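You operate a simulated robot arm through the tools that you are given. There is no shell and no other tool. Be economical: measure what you need, move in short steps, check, and stop when the job is done.

You run a simulated robot arm. Do the job below in one go: nothing can be reset, and whatever is moved stays where it is left.

## Task
Fit the ink cartridge that the printer's display names.
Fine: the empty one stands in the cartridge stand's red hole; press the new one till it clicks and slide the lid shut, so that the display reads READY; leave the third cartridge where it stands.

The check looks at the end state, three seconds after you hand in, the way a careful person would. Anything else that was tipped, shoved, dropped, spilled or broken makes it a failure. A push-on lid holds only when it is set on centred and level and pressed home; a screw cap is set on level and turned clockwise until tight.

## Robot
A 6-joint arm with a two-finger parallel gripper, fixed in place. Base frame: the origin is at the foot of the arm, x ahead of it, y to its left, z up; the work surface is at about z = 0.75. Units: m, rad, N and s.
With the tool pointing down near the work surface it reaches from about 0.26 to 0.68 m from the base axis. Its first joint turns from -1.152 to 1.152 rad. Payload 2.9 kg.
The TCP is the grasp point between the finger pads, 0.03 m short of the fingertips. In the tool frame z runs along the fingers and y along their closing line. The gripper opens to 0.11 m. The fingers are 0.02 m wide and 0.01 m thick; the gripper's body (0.048 by 0.112 m) begins 0.055 m behind the TCP.
Orientation is that of the tool frame in the base frame, as a unit quaternion [w, x, y, z]. With the fingers straight down and closing along the base's y, the tool's x points along the base's -x, its y along +y and its z along -z.

## Interface
- The arm moves only by the tool arm_command. Its arguments are lists of equal length, an entry for each row: "travel": the shift along the tool's x, y, z in m, a list of three; "angular": the turn, a rotation vector about the tool's x, y, z in rad, a list of three; "grip": the finger opening in m, from 0 to 0.11. In form: {"travel": [[tx, ty, tz], ...], "angular": [[ax, ay, az], ...], "grip": [grip, ...]}. A call has 1 to 8 rows; each row shifts and turns the commanded pose from where the row before left it, along the tool's axes as they then stand. Each row takes 0.2 s and may step no farther than 0.05 m and 0.15 rad from the row before; otherwise, or with a gripper value out of range, the whole call is refused. Where a pose cannot be reached the arm comes as near as it can. A force on the tool above 40 N (or 10 N above the force at the start of the call, whichever is more), or a blocked arm, ends the call early, and 0.2 s more pass. The fingers move at their own pace (about 0.108 m/s each) and stop on an object; they squeeze with about 38 N. The grip force told is the motor's: it shows also when the fingers shut on nothing. Time passes only in rows, and 0.2 s behind the last, so rows that do not move let the fingers close. It gives the time, the measured TCP pose, the force on the tool (base axes), the opening and the grip force at its end, in the units of the frame above (readings bear some noise), with the torque about the TCP (base axes, N m) and any sound that the robot's microphone picked up, and new pictures: "views" is both (left out), scene, wrist or none.
- Cameras (640 x 400 px; columns grow to the right, rows downward): "scene" is fixed at [0.0761, 0.4337, 1.3801]; the picture's right is [-0.77, -0.64, 0.00], its down [-0.38, 0.46, -0.80] and it looks along [0.51, -0.62, -0.60] (base axes); focal length 354 px, centre (320, 200). "wrist" rides on the gripper at [0.072, 0.017, -0.103] in the tool frame; the picture's right is [-0.23, 0.97, 0.00], its down [-0.76, -0.18, -0.62] and it looks along [-0.61, -0.14, 0.78] (tool axes); focal length 222 px, centre (320, 200). There is no depth. A picture from a camera that has moved, and an enlarged one, comes with that camera's place and axes in the base frame and with its lens.
- enlarge(camera, box): a new picture of the part [left, top, right, bottom] of that camera's present view, enlarged. It takes no simulated time.
- close_job(): hands the job in; it is judged then, once.

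Work in short steps. Places have to be worked out from the pictures, the camera data and where the tool is seen: move nearer, look again, correct. Check each grasp and each placing, and mend what went wrong. You have 120 turns and 200 pictures in all, those below and enlarged ones among them. Open the gripper and draw the arm clear of the work before you hand the job in, unless the task says otherwise; then end with one line.

The tools are called as name(argument=value, ...) on one line, values as JSON. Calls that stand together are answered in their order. arm_command: Moves the arm, as the interface text tells. Its arguments: {"type":"object","properties":{"travel":{"type":"array","items":{"type":"array","items":{"type":"number"}}},"angular":{"type":"array","items":{"type":"array","items":{"type":"number"}}},"grip":{"type":"array","items":{"type":"number"}},"views":{"type":"string","enum":["both","scene","wrist","none"]}},"required":["travel","angular","grip"]} The other tools are called the same way: enlarge (camera, box) takes an enlarged picture of a part of a camera's view; close_job () hands the job in.

At the start:

```text
t: 0.0
position: [0.398, -0.0689, 1.1128]
tool_rot: [0.0, 0.0, 1.0, -0.001]
wrist_force: [0.0, -1.3, 0.3]
wrist_torque: [0.0, -0.02, -0.02]
finger_gap: 0.11
finger_force: 0.0
```

scene: 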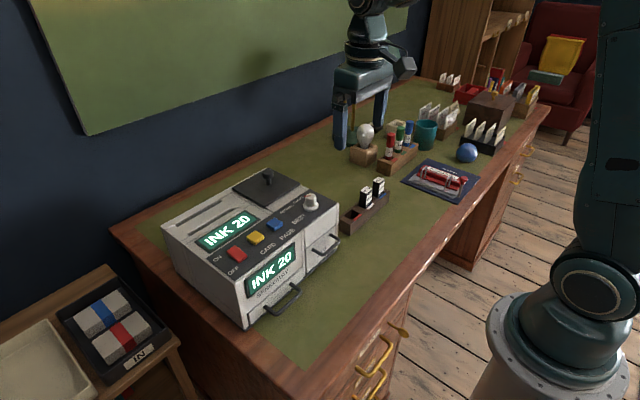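
wrist: 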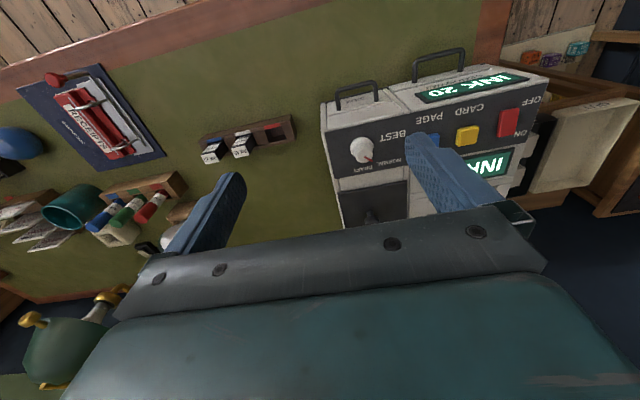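

The display reads "INK 20"; the stand holds two cartridges and a lidded bay sits on the printer. I'll look closer at the stand, printer and display.

enlarge(camera="scene", box=[320, 160, 420, 240])

enlarge(camera="scene", box=[150, 150, 350, 330])

enlarge(camera="wrist", box=[190, 100, 310, 175])

```text
5.00 times, centred on (370, 200) of scene
camera zoom: at [0.0761, 0.4337, 1.3801], right [-0.77, -0.64, 0.0], down [-0.38, 0.46, -0.8], along [0.51, -0.62, -0.6], focal length 1772 px, centre (70, 200)
```

zoom: 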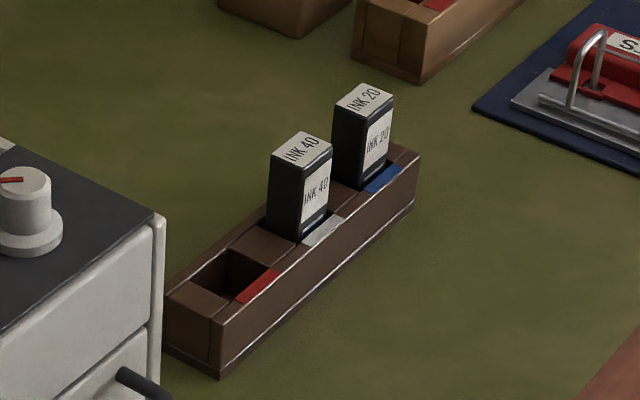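

```text
2.22 times, centred on (250, 240) of scene
camera zoom: at [0.0761, 0.4337, 1.3801], right [-0.77, -0.64, 0.0], down [-0.38, 0.46, -0.8], along [0.51, -0.62, -0.6], focal length 788 px, centre (476, 111)
```

zoom: 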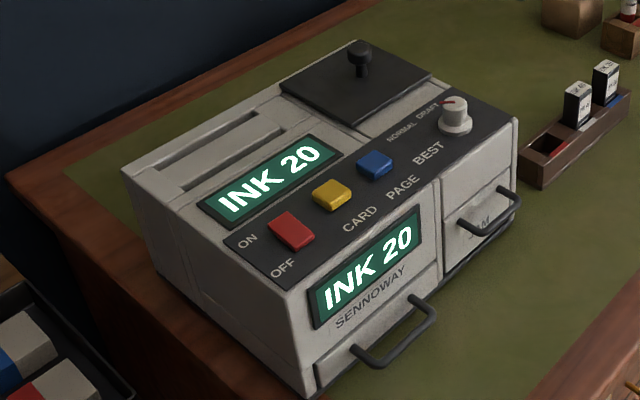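

```text
5.33 times, centred on (250, 138) of wrist
camera zoom: at [0.3259, -0.0522, 1.2155], right [0.23, 0.97, 0.0], down [0.76, -0.18, 0.62], along [0.61, -0.14, -0.78], focal length 1185 px, centre (693, 533)
```

zoom: 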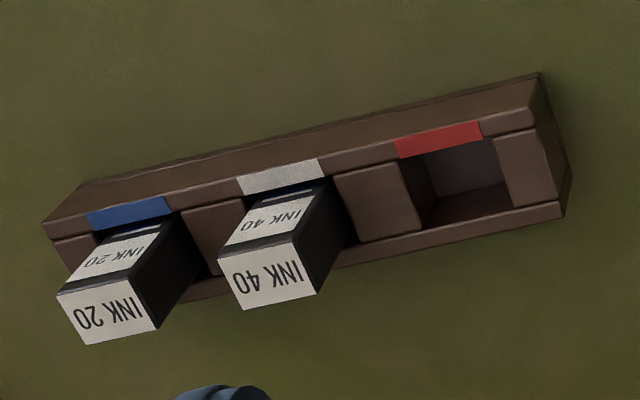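

Triangulating, I put the lid knob at about (0.613, -0.027, 0.926) and the INK 20 cartridge top near (0.47, -0.30, 0.84). I'll move nearer to the lid for a better look.

arm_command(travel=[[-0.03, 0.02, 0.02], [-0.03, 0.02, 0.02], [-0.03, 0.0, 0.01], [0, 0, 0]], angular=[[0, 0, 0], [0, 0, 0], [0, 0, 0], [0, 0, 0]], grip=[0.11, 0.11, 0.11, 0.11], views="wrist")

```text
t: 1.0
position: [0.4884, -0.0276, 1.0599]
tool_rot: [0.0, 0.0, 1.0, 0.0]
wrist_force: [-0.4, -0.4, 0.4]
wrist_torque: [-0.03, -0.03, 0.04]
finger_gap: 0.11
finger_force: 0.1
camera wrist: at [0.4163, -0.0101, 1.163], right [0.23, 0.97, 0.0], down [0.76, -0.18, 0.62], along [0.61, -0.14, -0.78], focal length 222 px, centre (320, 200)
```

wrist: 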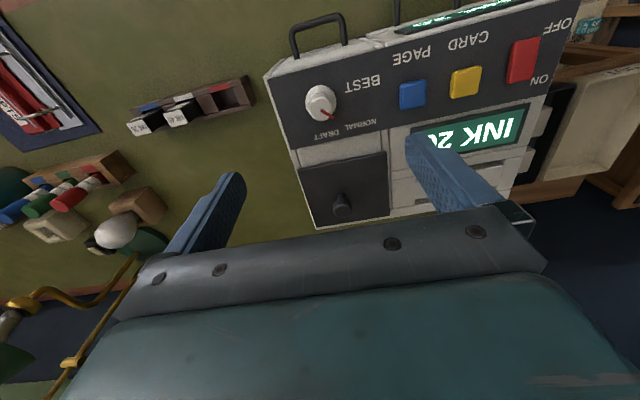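

enlarge(camera="wrist", box=[270, 110, 430, 240])

enlarge(camera="scene", box=[210, 155, 330, 235])

```text
3.08 times, centred on (350, 175) of wrist
camera zoom: at [0.4163, -0.0101, 1.163], right [0.23, 0.97, 0.0], down [0.76, -0.18, 0.62], along [0.61, -0.14, -0.78], focal length 684 px, centre (228, 277)
```

zoom: 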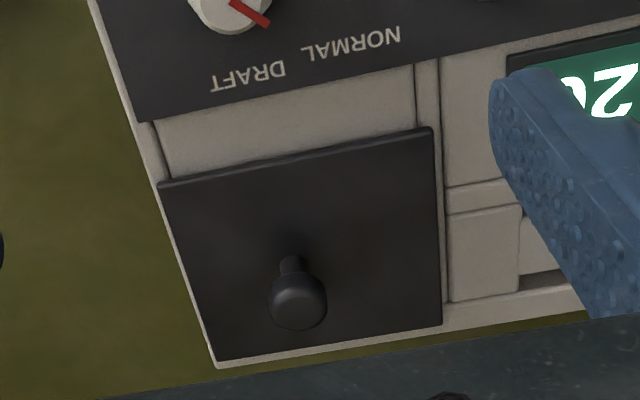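

```text
5.00 times, centred on (270, 195) of scene
camera zoom: at [0.0761, 0.4337, 1.3801], right [-0.77, -0.64, 0.0], down [-0.38, 0.46, -0.8], along [0.51, -0.62, -0.6], focal length 1772 px, centre (570, 225)
```

zoom: 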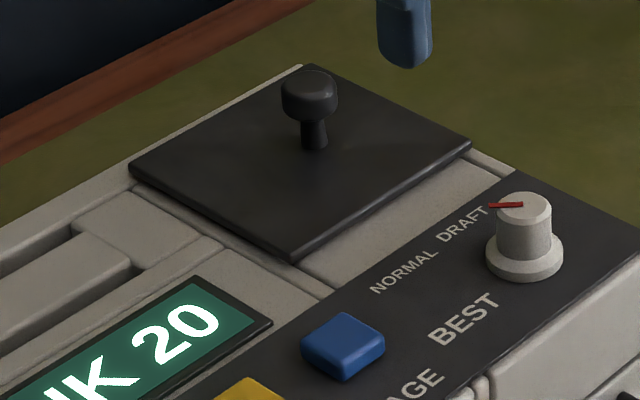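

The lid is a ~0.12 m square slab centred near (0.628, -0.016), top z ≈ 0.895, with a knob at ≈ (0.62, -0.026). I'll move above the knob with the fingers half open and check alignment.

arm_command(travel=[[-0.045, 0.0, 0.015], [-0.045, 0.0, 0.015], [-0.042, 0.002, 0.02], [0, 0, 0]], angular=[[0, 0, 0], [0, 0, 0], [0, 0, 0], [0, 0, 0]], grip=[0.06, 0.06, 0.06, 0.06], views="both")

```text
t: 2.0
position: [0.6206, -0.0278, 1.0108]
tool_rot: [0.0, 0.0, 1.0, -0.001]
wrist_force: [-0.8, -0.1, -0.1]
wrist_torque: [-0.04, -0.02, -0.03]
finger_gap: 0.06
finger_force: 0.0
camera wrist: at [0.5481, -0.01, 1.1144], right [0.23, 0.97, 0.0], down [0.76, -0.18, 0.62], along [0.61, -0.14, -0.78], focal length 222 px, centre (320, 200)
```

scene: 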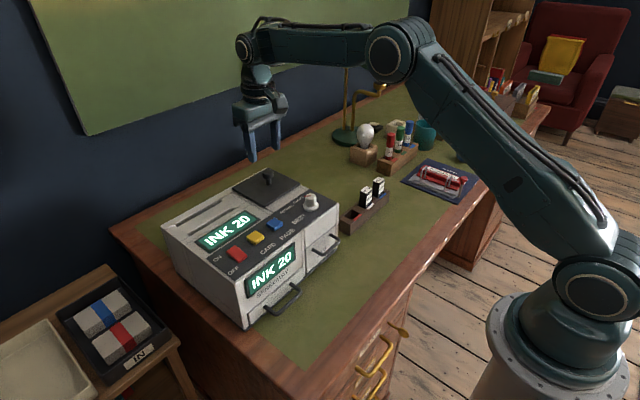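
wrist: 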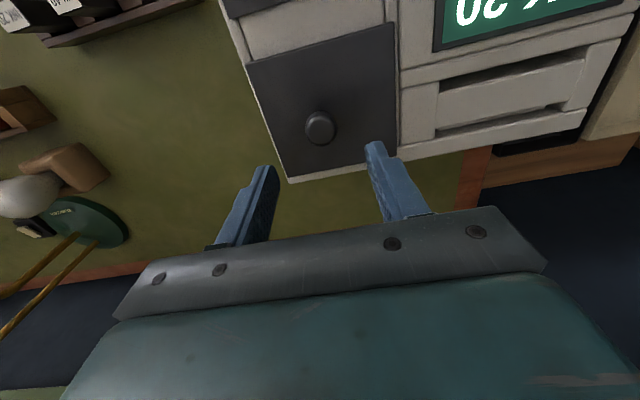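

The knob top resolves to (0.617, -0.025). I'll descend to TCP z ≈ 0.943 around it and look before closing.

arm_command(travel=[[0.002, 0.002, 0.03], [0.001, 0, 0.03], [0, 0, 0.008], [0, 0, 0]], angular=[[0, 0, 0], [0, 0, 0], [0, 0, 0], [0, 0, 0]], grip=[0.06, 0.06, 0.06, 0.06], views="both")

enlarge(camera="scene", box=[220, 140, 320, 220])

```text
t: 3.0
position: [0.6177, -0.0236, 0.9419]
tool_rot: [0.0, 0.0, 1.0, 0.0]
wrist_force: [0.4, 0.3, 0.3]
wrist_torque: [0.02, 0.0, 0.03]
finger_gap: 0.06
finger_force: 0.0
camera wrist: at [0.5454, -0.007, 1.0461], right [0.23, 0.97, 0.0], down [0.76, -0.18, 0.62], along [0.61, -0.14, -0.78], focal length 222 px, centre (320, 200)
```

scene: 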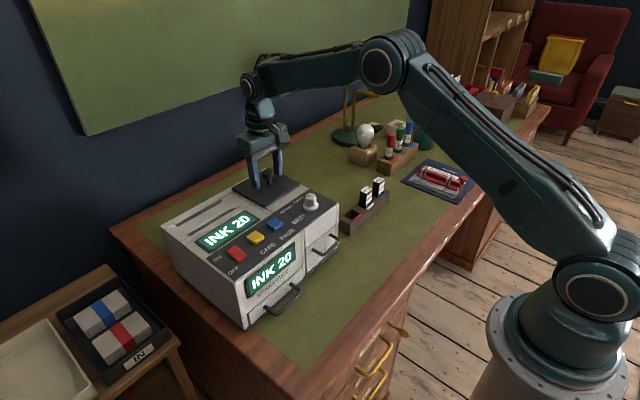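
wrist: 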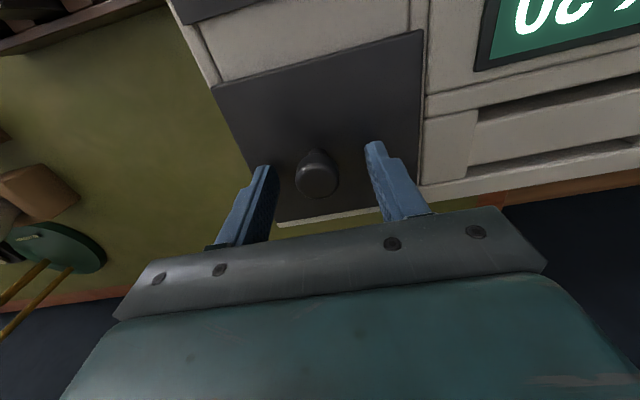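

```text
5.00 times, centred on (270, 180) of scene
camera zoom: at [0.0761, 0.4337, 1.3801], right [-0.77, -0.64, 0.0], down [-0.38, 0.46, -0.8], along [0.51, -0.62, -0.6], focal length 1772 px, centre (570, 300)
```

zoom: 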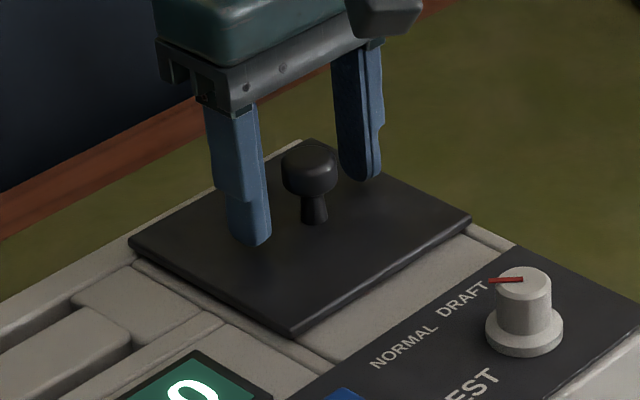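

The knob sits between the fingers. Close on it.

arm_command(travel=[[0, 0, 0.003], [0, 0, 0], [0, 0, 0]], angular=[[0, 0, 0], [0, 0, 0], [0, 0, 0]], grip=[0.01, 0.0, 0.0], views="none")

```text
t: 3.8
position: [0.618, -0.0245, 0.942]
tool_rot: [0.001, 0.0, 1.0, 0.001]
wrist_force: [-1.7, -0.8, 11.8]
wrist_torque: [0.01, 0.41, -0.06]
finger_gap: 0.025
finger_force: 45.0
```

Gripped the knob (0.025 m). A slight upward force suggests the tips touch; I'll lift the command back 3 mm and try a small +x slide.

arm_command(travel=[[0, 0, -0.002], [-0.005, 0, 0], [-0.007, 0, 0], [0, 0, 0]], angular=[[0, 0, 0], [0, 0, 0], [0, 0, 0], [0, 0, 0]], grip=[0, 0, 0, 0], views="scene")

```text
t: 4.8
position: [0.6251, -0.0249, 0.9395]
tool_rot: [-0.009, 0.0, 1.0, 0.001]
wrist_force: [-37.9, 0.2, -2.4]
wrist_torque: [0.0, 0.32, 0.03]
finger_gap: 0.0253
finger_force: 45.1
```

scene: 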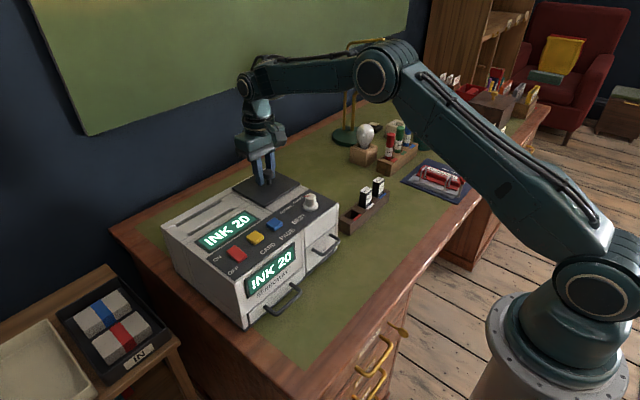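

+x is blocked (38 N), so back off and try toward -x.

arm_command(travel=[[0.006, 0, 0], [0.006, 0, 0], [0.006, 0, 0], [0, 0, 0]], angular=[[0, 0, 0], [0, 0, 0], [0, 0, 0], [0, 0, 0]], grip=[0, 0, 0, 0], views="none")

```text
t: 5.4
position: [0.6262, -0.026, 0.9417]
tool_rot: [0.012, 0.0, 1.0, -0.001]
wrist_force: [8.9, 0.0, -8.2]
wrist_torque: [-0.02, -1.25, 0.0]
finger_gap: 0.025
finger_force: 44.5
stopped in row 2: the force on the tool passed its limit at 52 N (the readings are from after the stop); the commanded pose is now the measured one
```

Blocked again in -x after a few mm; let me look whether the lid moved.

enlarge(camera="scene", box=[220, 140, 320, 220])

enlarge(camera="wrist", box=[180, 0, 480, 240])

```text
5.00 times, centred on (270, 180) of scene
camera zoom: at [0.0764, 0.4337, 1.3801], right [-0.77, -0.64, 0.0], down [-0.38, 0.46, -0.8], along [0.51, -0.62, -0.6], focal length 1772 px, centre (570, 300)
```

zoom: 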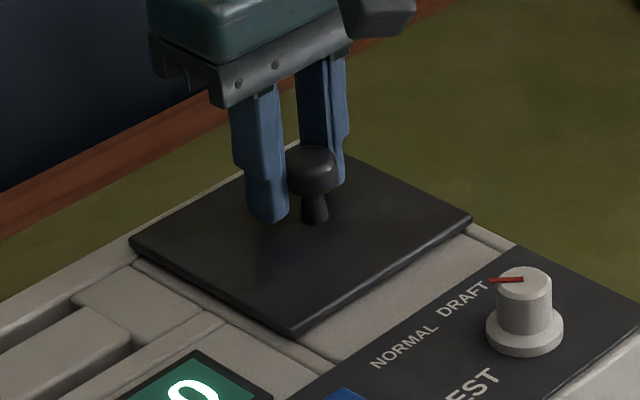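

```text
1.67 times, centred on (330, 120) of wrist
camera zoom: at [0.5505, -0.008, 1.0437], right [0.23, 0.97, 0.01], down [0.75, -0.18, 0.64], along [0.63, -0.14, -0.77], focal length 370 px, centre (303, 333)
```

zoom: 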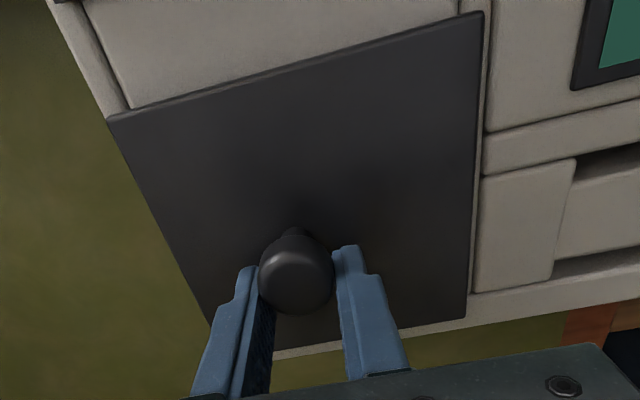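

The fingers slipped around the knob; the lid stayed put in x. I'll release, recentre and retry, this time checking the y direction gently.

arm_command(travel=[[0, 0, 0], [0.009, 0.001, -0.001], [0, 0, 0], [0, 0, 0], [0, 0, 0], [0, 0, 0]], angular=[[0, 0, 0], [0, -0.024, 0], [0, 0, 0], [0, 0, 0], [0, 0, 0], [0, 0, 0]], grip=[0.05, 0.05, 0.05, 0.0, 0, 0], views="none")

```text
t: 6.8
position: [0.6144, -0.0252, 0.9428]
tool_rot: [0.023, 0.0, 1.0, -0.001]
wrist_force: [-0.8, -7.3, 0.3]
wrist_torque: [-0.14, -0.2, -0.07]
finger_gap: 0.0254
finger_force: 45.0
```

arm_command(travel=[[0, 0, 0], [0, 0, 0], [0, -0.005, 0], [0, -0.005, 0], [0, 0, 0]], angular=[[0, 0.023, 0], [0, 0.023, 0], [0, 0, 0], [0, 0, 0], [0, 0, 0]], grip=[0, 0, 0, 0, 0], views="none")

```text
t: 8.0
position: [0.6157, -0.0349, 0.9438]
tool_rot: [0.0, -0.001, 1.0, 0.0]
wrist_force: [6.5, 0.1, -0.8]
wrist_torque: [0.03, 0.66, 0.21]
finger_gap: 0.0253
finger_force: 44.9
```

It moved freely 1 cm toward -y. Verify in pictures that the lid slid rather than anything else.

enlarge(camera="scene", box=[220, 140, 320, 220])

enlarge(camera="wrist", box=[180, 0, 480, 240])

```text
5.00 times, centred on (270, 180) of scene
camera zoom: at [0.0763, 0.4337, 1.3801], right [-0.77, -0.64, 0.0], down [-0.38, 0.46, -0.8], along [0.51, -0.62, -0.6], focal length 1772 px, centre (570, 300)
```

zoom: 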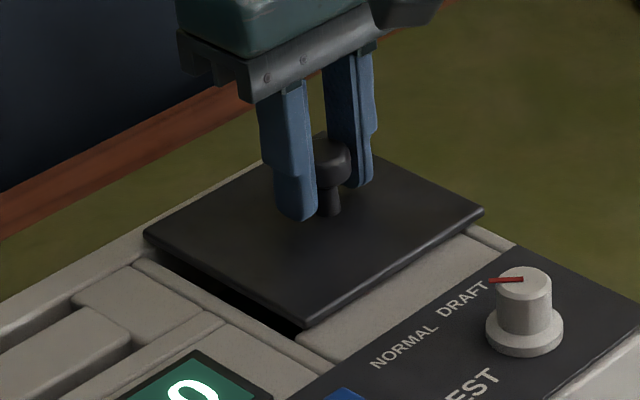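

```text
1.67 times, centred on (330, 120) of wrist
camera zoom: at [0.5428, -0.0166, 1.0471], right [0.23, 0.97, 0.0], down [0.76, -0.18, 0.62], along [0.61, -0.14, -0.78], focal length 370 px, centre (303, 333)
```

zoom: 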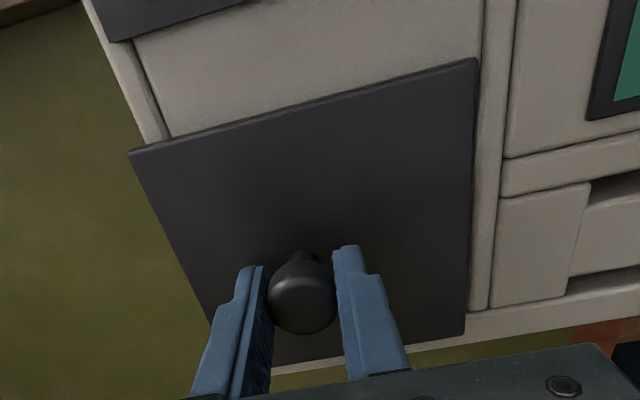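

The lid slides toward -y. I keep sliding it that way.

arm_command(travel=[[0, -0.015, 0], [0, -0.015, 0], [0, -0.015, 0], [0, -0.015, 0], [0, 0, 0]], angular=[[0, 0, 0], [0, 0, 0], [0, 0, 0], [0, 0, 0], [0, 0, 0]], grip=[0, 0, 0, 0, 0], views="both")

```text
t: 9.2
position: [0.6151, -0.0939, 0.9436]
tool_rot: [-0.002, -0.001, 1.0, 0.0]
wrist_force: [-3.2, 0.7, 0.6]
wrist_torque: [-0.02, 0.9, 0.0]
finger_gap: 0.0253
finger_force: 45.1
camera wrist: at [0.5432, -0.0767, 1.0474], right [0.23, 0.97, 0.0], down [0.76, -0.18, 0.62], along [0.6, -0.14, -0.78], focal length 222 px, centre (320, 200)
```

scene: 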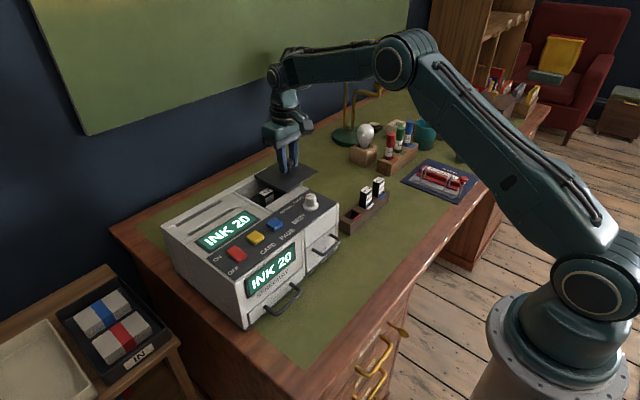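
wrist: 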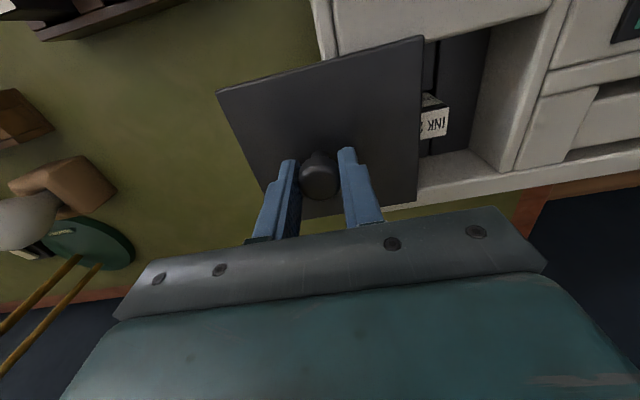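

The bay is appearing with a cartridge inside. Slide further in small steps, watching for the stop.

arm_command(travel=[[0, -0.01, 0], [0, -0.01, 0], [0, -0.01, 0], [0, 0, 0]], angular=[[0, 0, 0], [0, 0, 0], [0, 0, 0], [0, 0, 0]], grip=[0, 0, 0, 0], views="both")

```text
t: 10.2
position: [0.6154, -0.1245, 0.9433]
tool_rot: [0.0, 0.0, 1.0, -0.001]
wrist_force: [-9.2, -0.1, 1.7]
wrist_torque: [0.01, 0.4, -0.03]
finger_gap: 0.0253
finger_force: 44.9
camera wrist: at [0.543, -0.1072, 1.0472], right [0.23, 0.97, 0.0], down [0.76, -0.18, 0.62], along [0.61, -0.14, -0.78], focal length 222 px, centre (320, 200)
```

scene: 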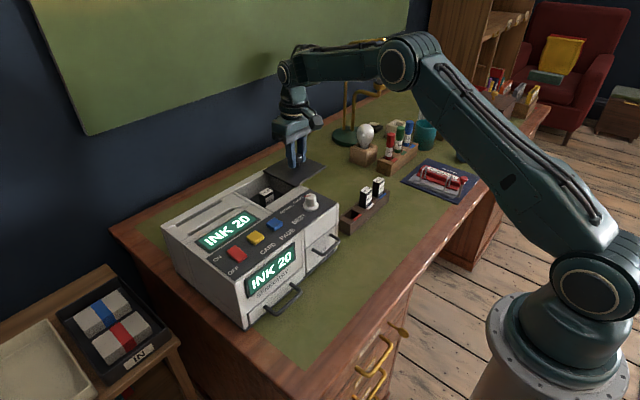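
wrist: 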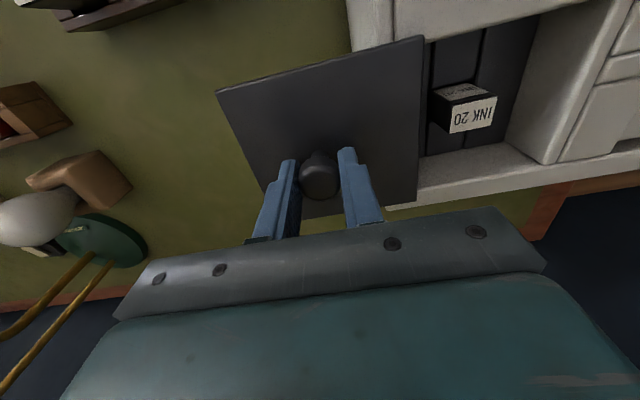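

The empty (labelled INK 20) is now exposed. Check the clearance beside the lid with enlarged views.

enlarge(camera="scene", box=[230, 150, 330, 230])

enlarge(camera="wrist", box=[380, 10, 580, 210])

```text
5.00 times, centred on (280, 190) of scene
camera zoom: at [0.0758, 0.4337, 1.3801], right [-0.77, -0.64, 0.0], down [-0.38, 0.46, -0.8], along [0.51, -0.62, -0.6], focal length 1772 px, centre (520, 250)
```

zoom: 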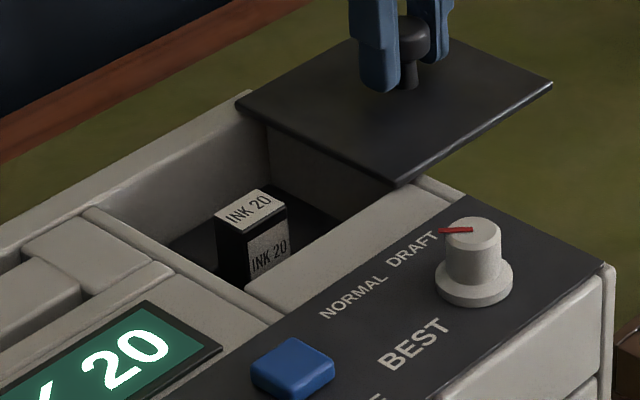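

```text
2.00 times, centred on (480, 110) of wrist
camera zoom: at [0.543, -0.1072, 1.0472], right [0.23, 0.97, 0.0], down [0.76, -0.18, 0.62], along [0.61, -0.14, -0.78], focal length 444 px, centre (0, 380)
```

zoom: 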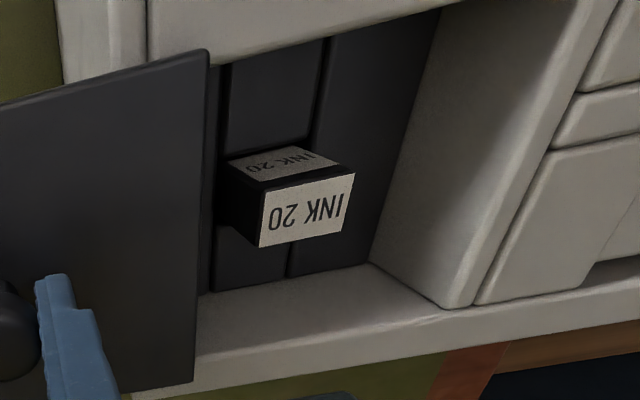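

The empty's top is at about (0.613, -0.016, 0.890), ~0.03 wide in y, with room for fingers on both sides; the lid edge is at y ≈ -0.058. Release the knob slightly first and watch that the lid stays.

arm_command(travel=[[0, 0, 0], [0, 0, 0], [0, 0, 0]], angular=[[0, 0, 0], [0, 0, 0], [0, 0, 0]], grip=[0.03, 0.03, 0.03], views="wrist")

```text
t: 11.0
position: [0.6173, -0.1246, 0.9445]
tool_rot: [0.001, -0.001, 1.0, 0.0]
wrist_force: [0.1, 0.0, 0.3]
wrist_torque: [0.02, -0.01, -0.01]
finger_gap: 0.03
finger_force: 0.1
camera wrist: at [0.5433, -0.107, 1.0474], right [0.23, 0.97, 0.0], down [0.76, -0.18, 0.62], along [0.61, -0.14, -0.78], focal length 222 px, centre (320, 200)
```

wrist: 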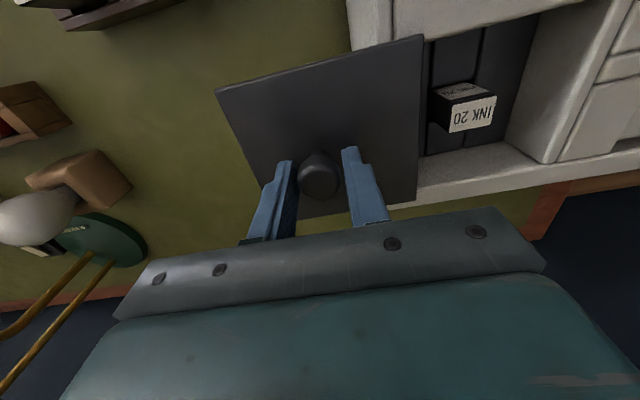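

The lid holds in its guide. Rise, and go over the empty cartridge.

arm_command(travel=[[0, 0, -0.03], [0, 0, -0.03], [0, 0.04, 0], [0, 0.04, 0], [0.004, 0.029, 0], [0, 0, 0]], angular=[[0, 0, 0], [0, 0, 0], [0, 0, 0], [0, 0, 0], [0, 0, 0], [0, 0, 0]], grip=[0.045, 0.05, 0.05, 0.05, 0.05, 0.05], views="both")

enlarge(camera="wrist", box=[220, 50, 420, 200])

enlarge(camera="scene", box=[230, 150, 330, 230])

```text
t: 12.4
position: [0.6103, -0.0153, 1.0036]
tool_rot: [0.0, 0.0, 1.0, 0.0]
wrist_force: [-0.8, 0.3, 0.1]
wrist_torque: [-0.01, -0.02, -0.01]
finger_gap: 0.0504
finger_force: 0.0
camera wrist: at [0.5377, 0.0017, 1.1083], right [0.23, 0.97, 0.0], down [0.76, -0.18, 0.62], along [0.61, -0.14, -0.78], focal length 222 px, centre (320, 200)
```

scene: 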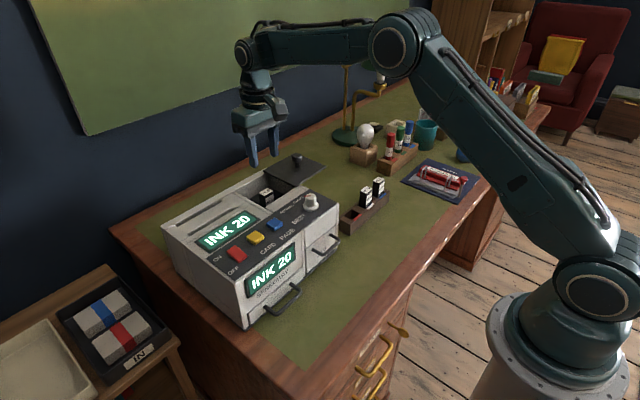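
wrist: 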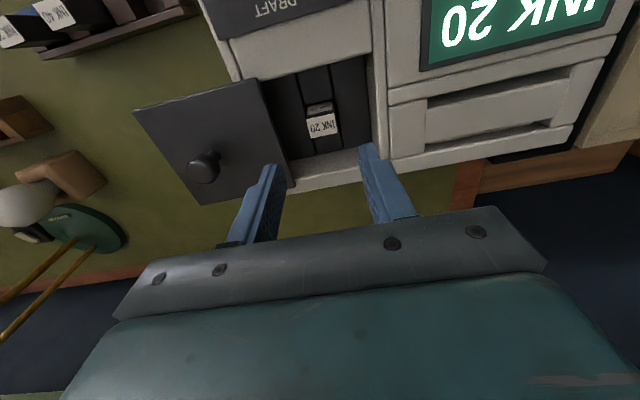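

```text
2.67 times, centred on (320, 125) of wrist
camera zoom: at [0.5377, 0.0017, 1.1083], right [0.23, 0.97, 0.0], down [0.76, -0.18, 0.62], along [0.61, -0.14, -0.78], focal length 592 px, centre (320, 400)
```

zoom: 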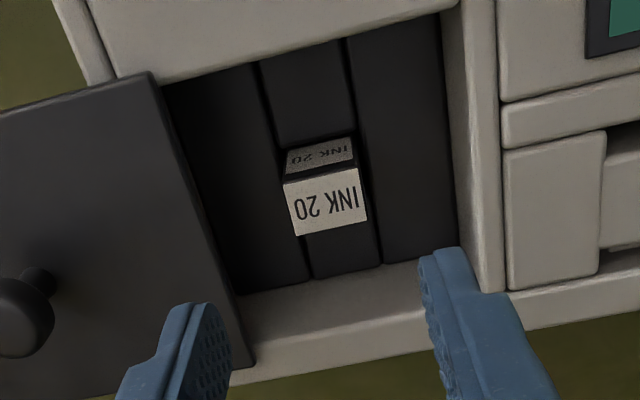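

```text
5.00 times, centred on (280, 190) of scene
camera zoom: at [0.0761, 0.4337, 1.3801], right [-0.77, -0.64, 0.0], down [-0.38, 0.46, -0.8], along [0.51, -0.62, -0.6], focal length 1772 px, centre (520, 250)
```

zoom: 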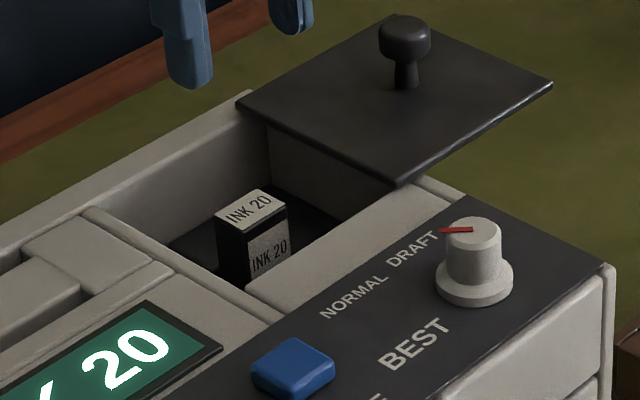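

Cartridge centre ≈ (0.615, -0.014), top z 0.89, exposed ≥ 3 cm. I descend to TCP z ≈ 0.90 with a 0.05 opening, then check.

arm_command(travel=[[-0.004, 0.001, 0.03], [0, 0, 0.03], [0, 0, 0.03], [0, 0, 0.012], [0, 0, 0]], angular=[[0, 0, 0], [0, 0, 0], [0, 0, 0], [0, 0, 0], [0, 0, 0]], grip=[0.05, 0.05, 0.05, 0.05, 0.05], views="both")

enlarge(camera="wrist", box=[220, 80, 420, 230])

enlarge(camera="scene", box=[230, 150, 330, 230])

```text
t: 13.6
position: [0.6119, -0.0138, 0.9027]
tool_rot: [0.001, -0.002, 1.0, 0.0]
wrist_force: [-0.6, -0.3, 1.4]
wrist_torque: [-0.03, 0.01, -0.03]
finger_gap: 0.0503
finger_force: 0.0
camera wrist: at [0.5407, 0.003, 1.0049], right [0.23, 0.97, 0.0], down [0.76, -0.18, 0.62], along [0.61, -0.14, -0.78], focal length 222 px, centre (320, 200)
```

scene: 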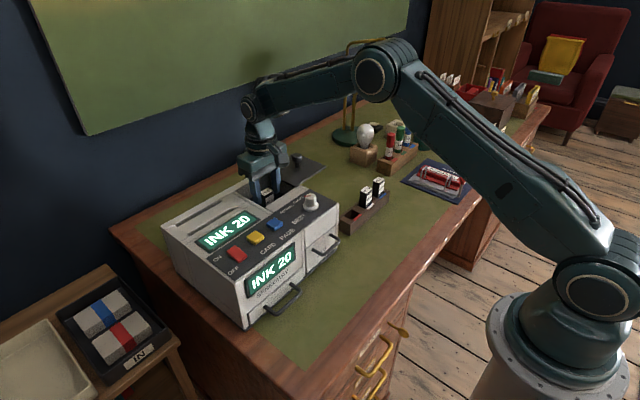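
wrist: 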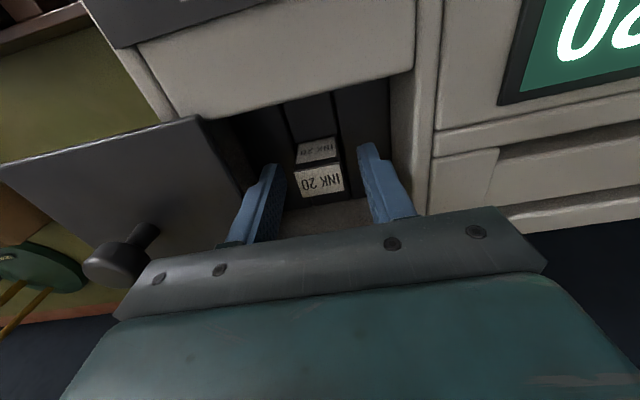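

```text
2.67 times, centred on (320, 155) of wrist
camera zoom: at [0.5407, 0.003, 1.0049], right [0.23, 0.97, 0.0], down [0.76, -0.18, 0.62], along [0.61, -0.14, -0.78], focal length 592 px, centre (320, 320)
```

zoom: 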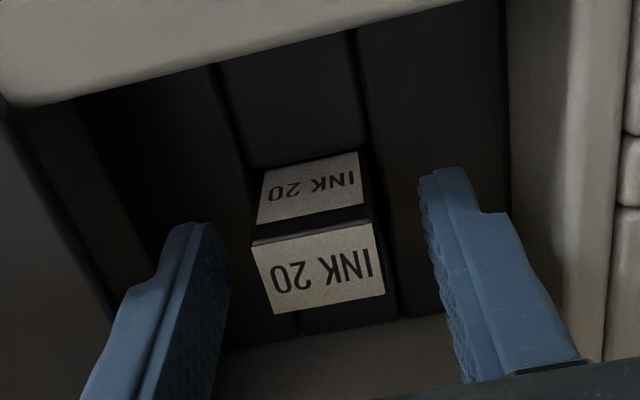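

```text
5.00 times, centred on (280, 190) of scene
camera zoom: at [0.0761, 0.4337, 1.3801], right [-0.77, -0.64, 0.0], down [-0.38, 0.46, -0.8], along [0.51, -0.62, -0.6], focal length 1772 px, centre (520, 250)
```

zoom: 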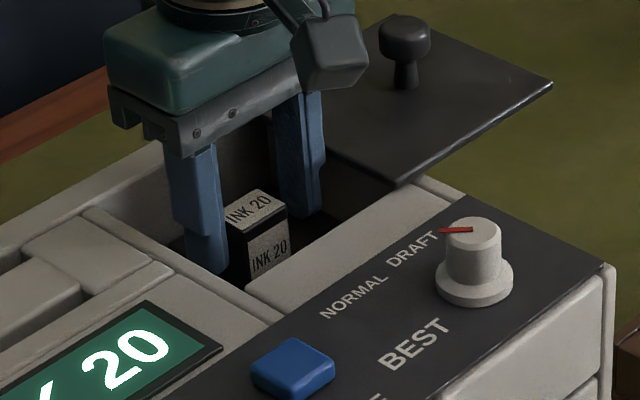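

Fingers straddle the cartridge centred. Descend a further 1 cm gently, then close.

arm_command(travel=[[-0.003, 0, 0.005], [0, 0, 0.005], [0, 0, 0], [0, 0, 0], [0, 0, 0]], angular=[[0, 0, 0], [0, 0, 0], [0, 0, 0], [0, 0, 0], [0, 0, 0]], grip=[0.05, 0.05, 0.02, 0.0, 0.0], views="wrist")

```text
t: 14.8
position: [0.6181, -0.0144, 0.8915]
tool_rot: [0.0, -0.002, 1.0, 0.0]
wrist_force: [0.6, 0.4, 1.6]
wrist_torque: [0.0, -0.05, 0.05]
finger_gap: 0.029
finger_force: 38.1
camera wrist: at [0.5458, 0.003, 0.9941], right [0.23, 0.97, 0.0], down [0.76, -0.18, 0.62], along [0.61, -0.14, -0.78], focal length 222 px, centre (320, 200)
```

wrist: 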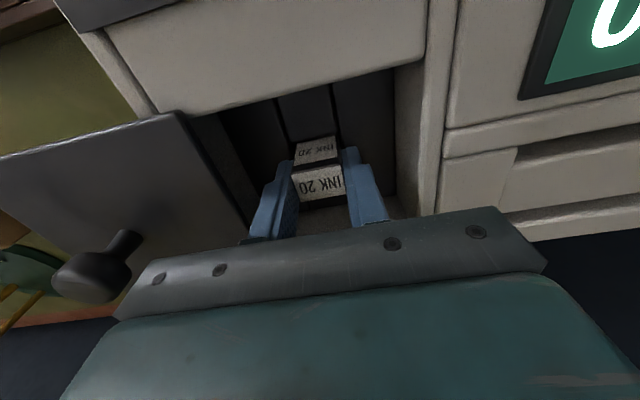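

Gripped at 0.029 m. Lift straight up.

arm_command(travel=[[0, 0, -0.01], [0, 0, -0.01], [0, 0, -0.02], [0, 0, 0]], angular=[[0, 0, 0], [0, 0, 0], [0, 0, 0], [0, 0, 0]], grip=[0, 0, 0, 0], views="wrist")

```text
t: 15.8
position: [0.6184, -0.0159, 0.9331]
tool_rot: [0.0, -0.001, 1.0, 0.0]
wrist_force: [0.4, -0.8, -0.6]
wrist_torque: [0.0, 0.0, -0.01]
finger_gap: 0.0293
finger_force: 38.6
camera wrist: at [0.5458, 0.0021, 1.0362], right [0.23, 0.97, 0.0], down [0.76, -0.18, 0.62], along [0.61, -0.14, -0.78], focal length 222 px, centre (320, 200)
```

wrist: 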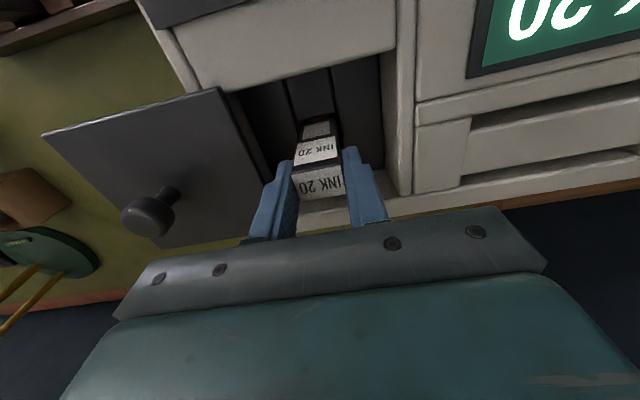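

It is coming out. Lift clear and look.

arm_command(travel=[[0, 0, -0.04], [0, 0, -0.05], [0.02, 0, -0.02], [0, 0, 0]], angular=[[0, 0, 0], [0, 0, 0], [0, 0, 0], [0, 0, 0]], grip=[0, 0, 0, 0], views="scene")

enlarge(camera="scene", box=[210, 90, 330, 220])

enlarge(camera="wrist", box=[220, 30, 420, 230])

```text
t: 16.8
position: [0.5985, -0.0144, 1.0426]
tool_rot: [0.0, -0.002, 1.0, 0.001]
wrist_force: [1.2, -0.3, -0.1]
wrist_torque: [-0.01, -0.03, -0.01]
finger_gap: 0.0292
finger_force: 38.1
```

scene: 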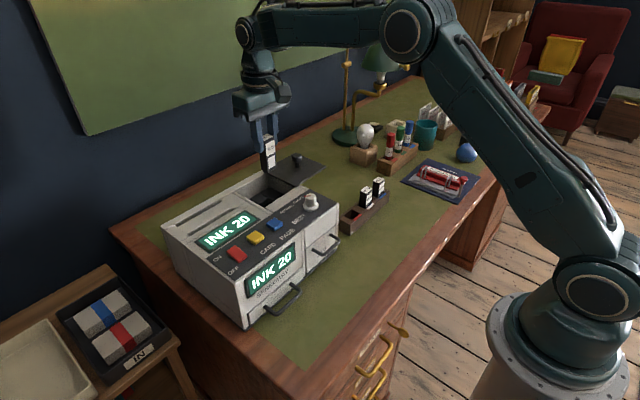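

```text
3.08 times, centred on (270, 155) of scene
camera zoom: at [0.0761, 0.4337, 1.3801], right [-0.77, -0.64, 0.0], down [-0.38, 0.46, -0.8], along [0.51, -0.62, -0.6], focal length 1091 px, centre (474, 338)
```

zoom: 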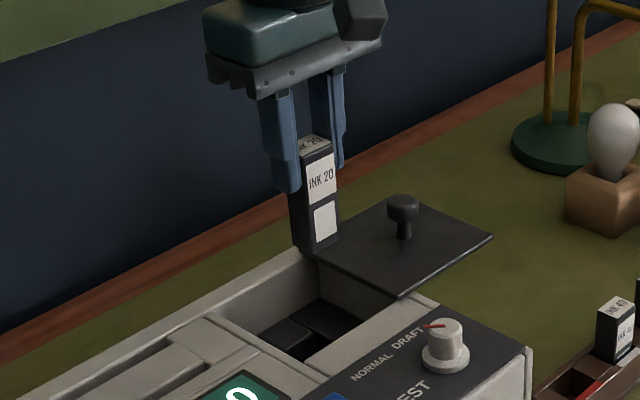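

```text
2.00 times, centred on (320, 130) of wrist
camera zoom: at [0.5253, 0.0028, 1.1454], right [0.23, 0.97, 0.0], down [0.76, -0.18, 0.62], along [0.61, -0.14, -0.78], focal length 444 px, centre (320, 340)
```

zoom: 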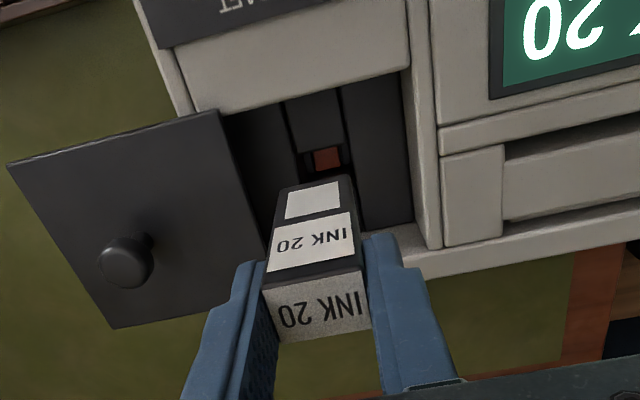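

The empty is ~0.085 m tall, top about at the TCP, with its label facing -x like those in the stand. Carry it at this height to above the red hole.

arm_command(travel=[[0.02, -0.035, 0], [0.025, -0.035, 0], [0.025, -0.035, 0], [0.025, -0.035, 0], [0.025, -0.017, 0], [0, 0, 0]], angular=[[0, 0, 0], [0, 0, 0], [0, 0, 0], [0, 0, 0], [0, 0, 0], [0, 0, 0]], grip=[0, 0, 0, 0, 0, 0], views="both")

enlarge(camera="wrist", box=[180, 30, 380, 180])

enlarge(camera="scene", box=[310, 150, 430, 250])

```text
t: 18.2
position: [0.4765, -0.1715, 1.0394]
tool_rot: [-0.001, -0.001, 1.0, 0.0]
wrist_force: [0.3, -0.4, -1.2]
wrist_torque: [0.01, -0.03, 0.02]
finger_gap: 0.0291
finger_force: 37.4
camera wrist: at [0.4045, -0.1539, 1.1425], right [0.23, 0.97, 0.0], down [0.76, -0.18, 0.62], along [0.61, -0.14, -0.78], focal length 222 px, centre (320, 200)
```

scene: 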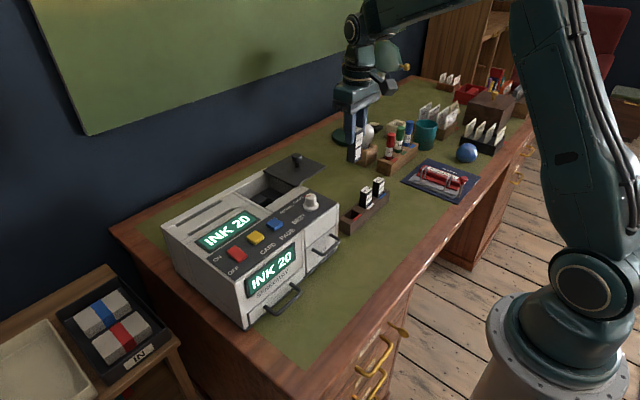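
wrist: 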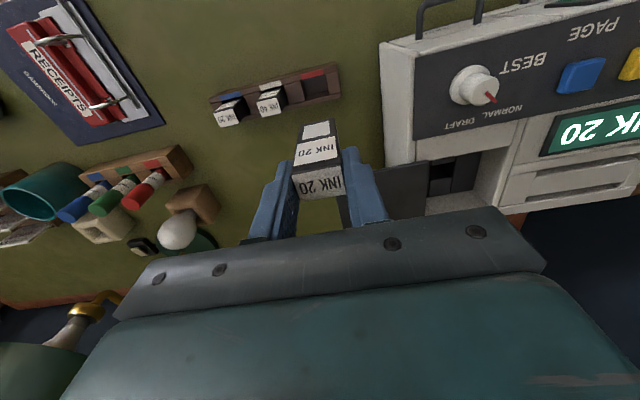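

```text
2.67 times, centred on (280, 105) of wrist
camera zoom: at [0.4045, -0.1539, 1.1425], right [0.23, 0.97, 0.0], down [0.76, -0.18, 0.62], along [0.61, -0.14, -0.78], focal length 592 px, centre (427, 453)
```

zoom: 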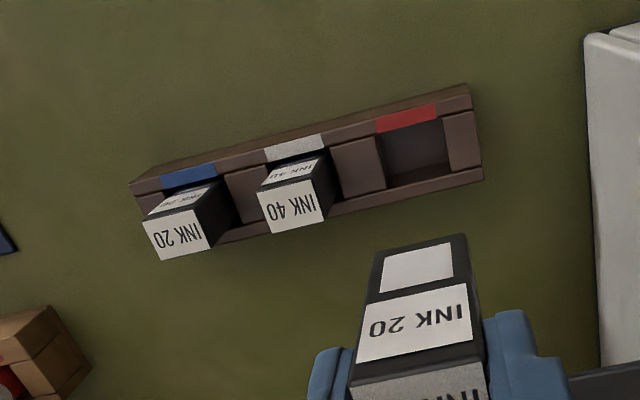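

```text
4.00 times, centred on (370, 200) of scene
camera zoom: at [0.0761, 0.4337, 1.3801], right [-0.77, -0.64, 0.0], down [-0.38, 0.46, -0.8], along [0.51, -0.62, -0.6], focal length 1418 px, centre (120, 200)
```

zoom: 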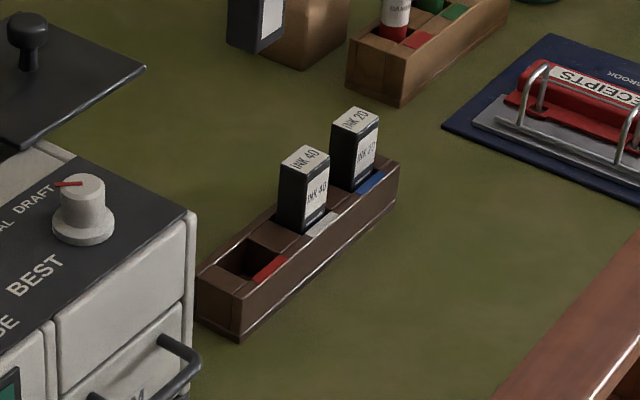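

Rim of the red hole resolves to ≈ (0.473, -0.177, 0.795). Correct over it and lower until the cartridge bottom is a few cm above the rim, then recheck.

arm_command(travel=[[0.003, -0.005, 0.03], [0, 0, 0.04], [0, 0, 0.04], [0, 0, 0]], angular=[[0, 0, 0], [0, 0, 0], [0, 0, 0], [0, 0, 0]], grip=[0, 0, 0, 0], views="none")

enlarge(camera="wrist", box=[200, 50, 400, 210])

enlarge(camera="scene", box=[320, 150, 420, 230])

```text
t: 19.2
position: [0.4757, -0.1741, 0.9333]
tool_rot: [0.0, -0.001, 1.0, 0.0]
wrist_force: [0.2, 0.3, -0.7]
wrist_torque: [-0.03, -0.01, 0.01]
finger_gap: 0.0295
finger_force: 38.1
```

```text
2.50 times, centred on (300, 130) of wrist
camera zoom: at [0.4027, -0.1573, 1.0363], right [0.23, 0.97, 0.0], down [0.76, -0.18, 0.62], along [0.61, -0.14, -0.78], focal length 555 px, centre (370, 375)
```

zoom: 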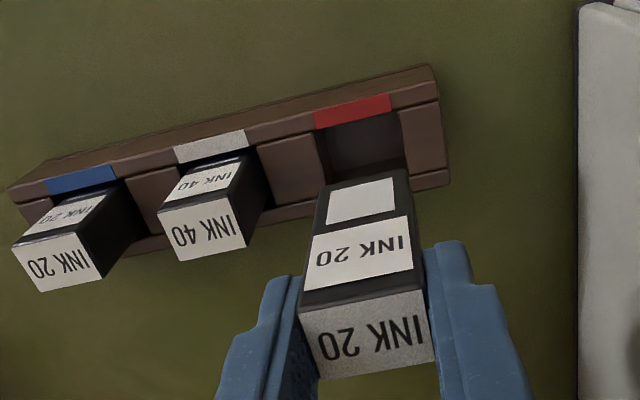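

```text
5.00 times, centred on (370, 190) of scene
camera zoom: at [0.0761, 0.4337, 1.3801], right [-0.77, -0.64, 0.0], down [-0.38, 0.46, -0.8], along [0.51, -0.62, -0.6], focal length 1772 px, centre (70, 250)
```

zoom: 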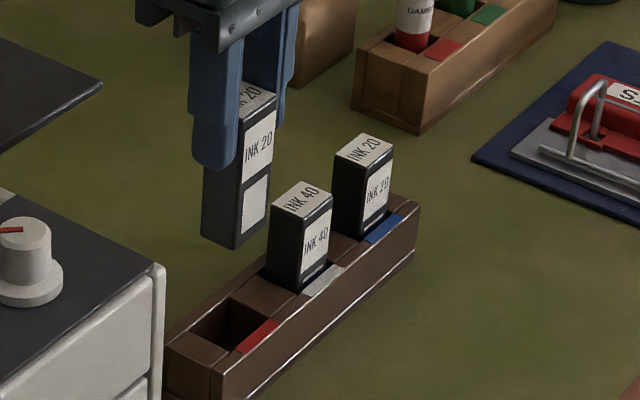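

Cartridge bottom is at z ≈ 0.858, offset from the hole by about dx -0.005, dy -0.0025. Correct that, lower to just above the rim, and recheck.

arm_command(travel=[[0.005, -0.0025, 0.02], [0, 0, 0.02], [0, 0, 0.012], [0, 0, 0]], angular=[[0, 0, 0], [0, 0, 0], [0, 0, 0], [0, 0, 0]], grip=[0, 0, 0, 0], views="none")

enlarge(camera="wrist", box=[240, 70, 380, 190])

enlarge(camera="scene", box=[325, 165, 405, 235])

```text
t: 20.2
position: [0.4689, -0.1788, 0.8812]
tool_rot: [0.0, 0.0, 1.0, 0.0]
wrist_force: [-0.3, 0.0, -1.1]
wrist_torque: [0.0, -0.01, 0.01]
finger_gap: 0.0293
finger_force: 38.4
```

```text
3.33 times, centred on (310, 130) of wrist
camera zoom: at [0.3963, -0.1617, 0.9843], right [0.23, 0.97, 0.0], down [0.76, -0.18, 0.62], along [0.61, -0.14, -0.78], focal length 740 px, centre (353, 433)
```

zoom: 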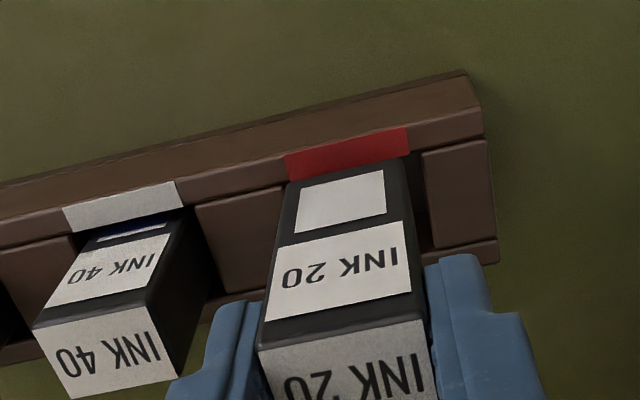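

```text
5.71 times, centred on (365, 200) of scene
camera zoom: at [0.0761, 0.4337, 1.3801], right [-0.77, -0.64, 0.0], down [-0.38, 0.46, -0.8], along [0.51, -0.62, -0.6], focal length 2026 px, centre (63, 200)
```

zoom: 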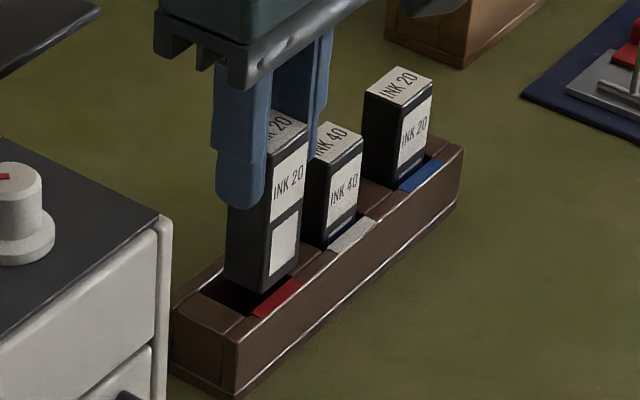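

The cartridge's front bottom edge looks to be slightly over the front rim, and about 2 mm too far to -y. Shift +x 5 mm, +y 2 mm and recheck.

arm_command(travel=[[-0.005, 0.002, 0], [0, 0, 0]], angular=[[0, 0, 0], [0, 0, 0]], grip=[0, 0], views="none")

enlarge(camera="wrist", box=[270, 90, 350, 150])

enlarge(camera="scene", box=[340, 190, 390, 230])

```text
t: 20.8
position: [0.4754, -0.1757, 0.8801]
tool_rot: [0.0, -0.001, 1.0, 0.0]
wrist_force: [0.7, -0.5, -0.8]
wrist_torque: [0.03, 0.0, -0.03]
finger_gap: 0.0293
finger_force: 37.4
```

```text
6.67 times, centred on (310, 120) of wrist
camera zoom: at [0.4025, -0.1595, 0.9835], right [0.23, 0.97, 0.0], down [0.76, -0.18, 0.62], along [0.61, -0.14, -0.78], focal length 1481 px, centre (387, 733)
```

zoom: 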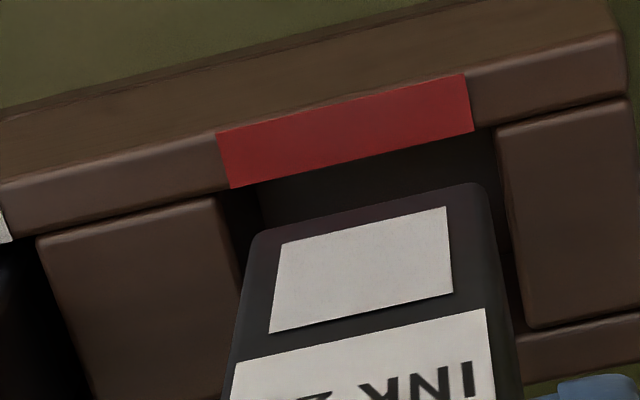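

```text
10.00 times, centred on (365, 210) of scene
camera zoom: at [0.0761, 0.4337, 1.3801], right [-0.77, -0.64, 0.0], down [-0.38, 0.46, -0.8], along [0.51, -0.62, -0.6], focal length 3545 px, centre (-130, 100)
```

zoom: 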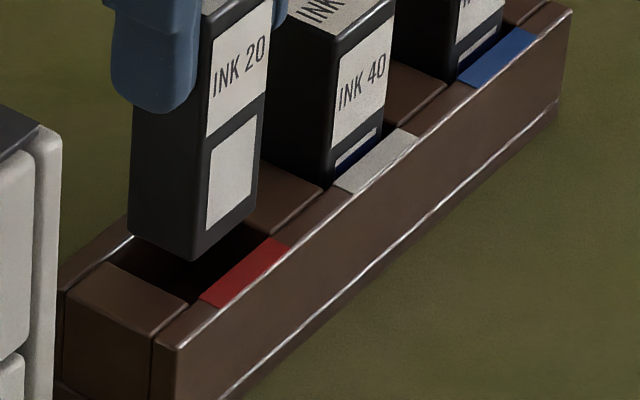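

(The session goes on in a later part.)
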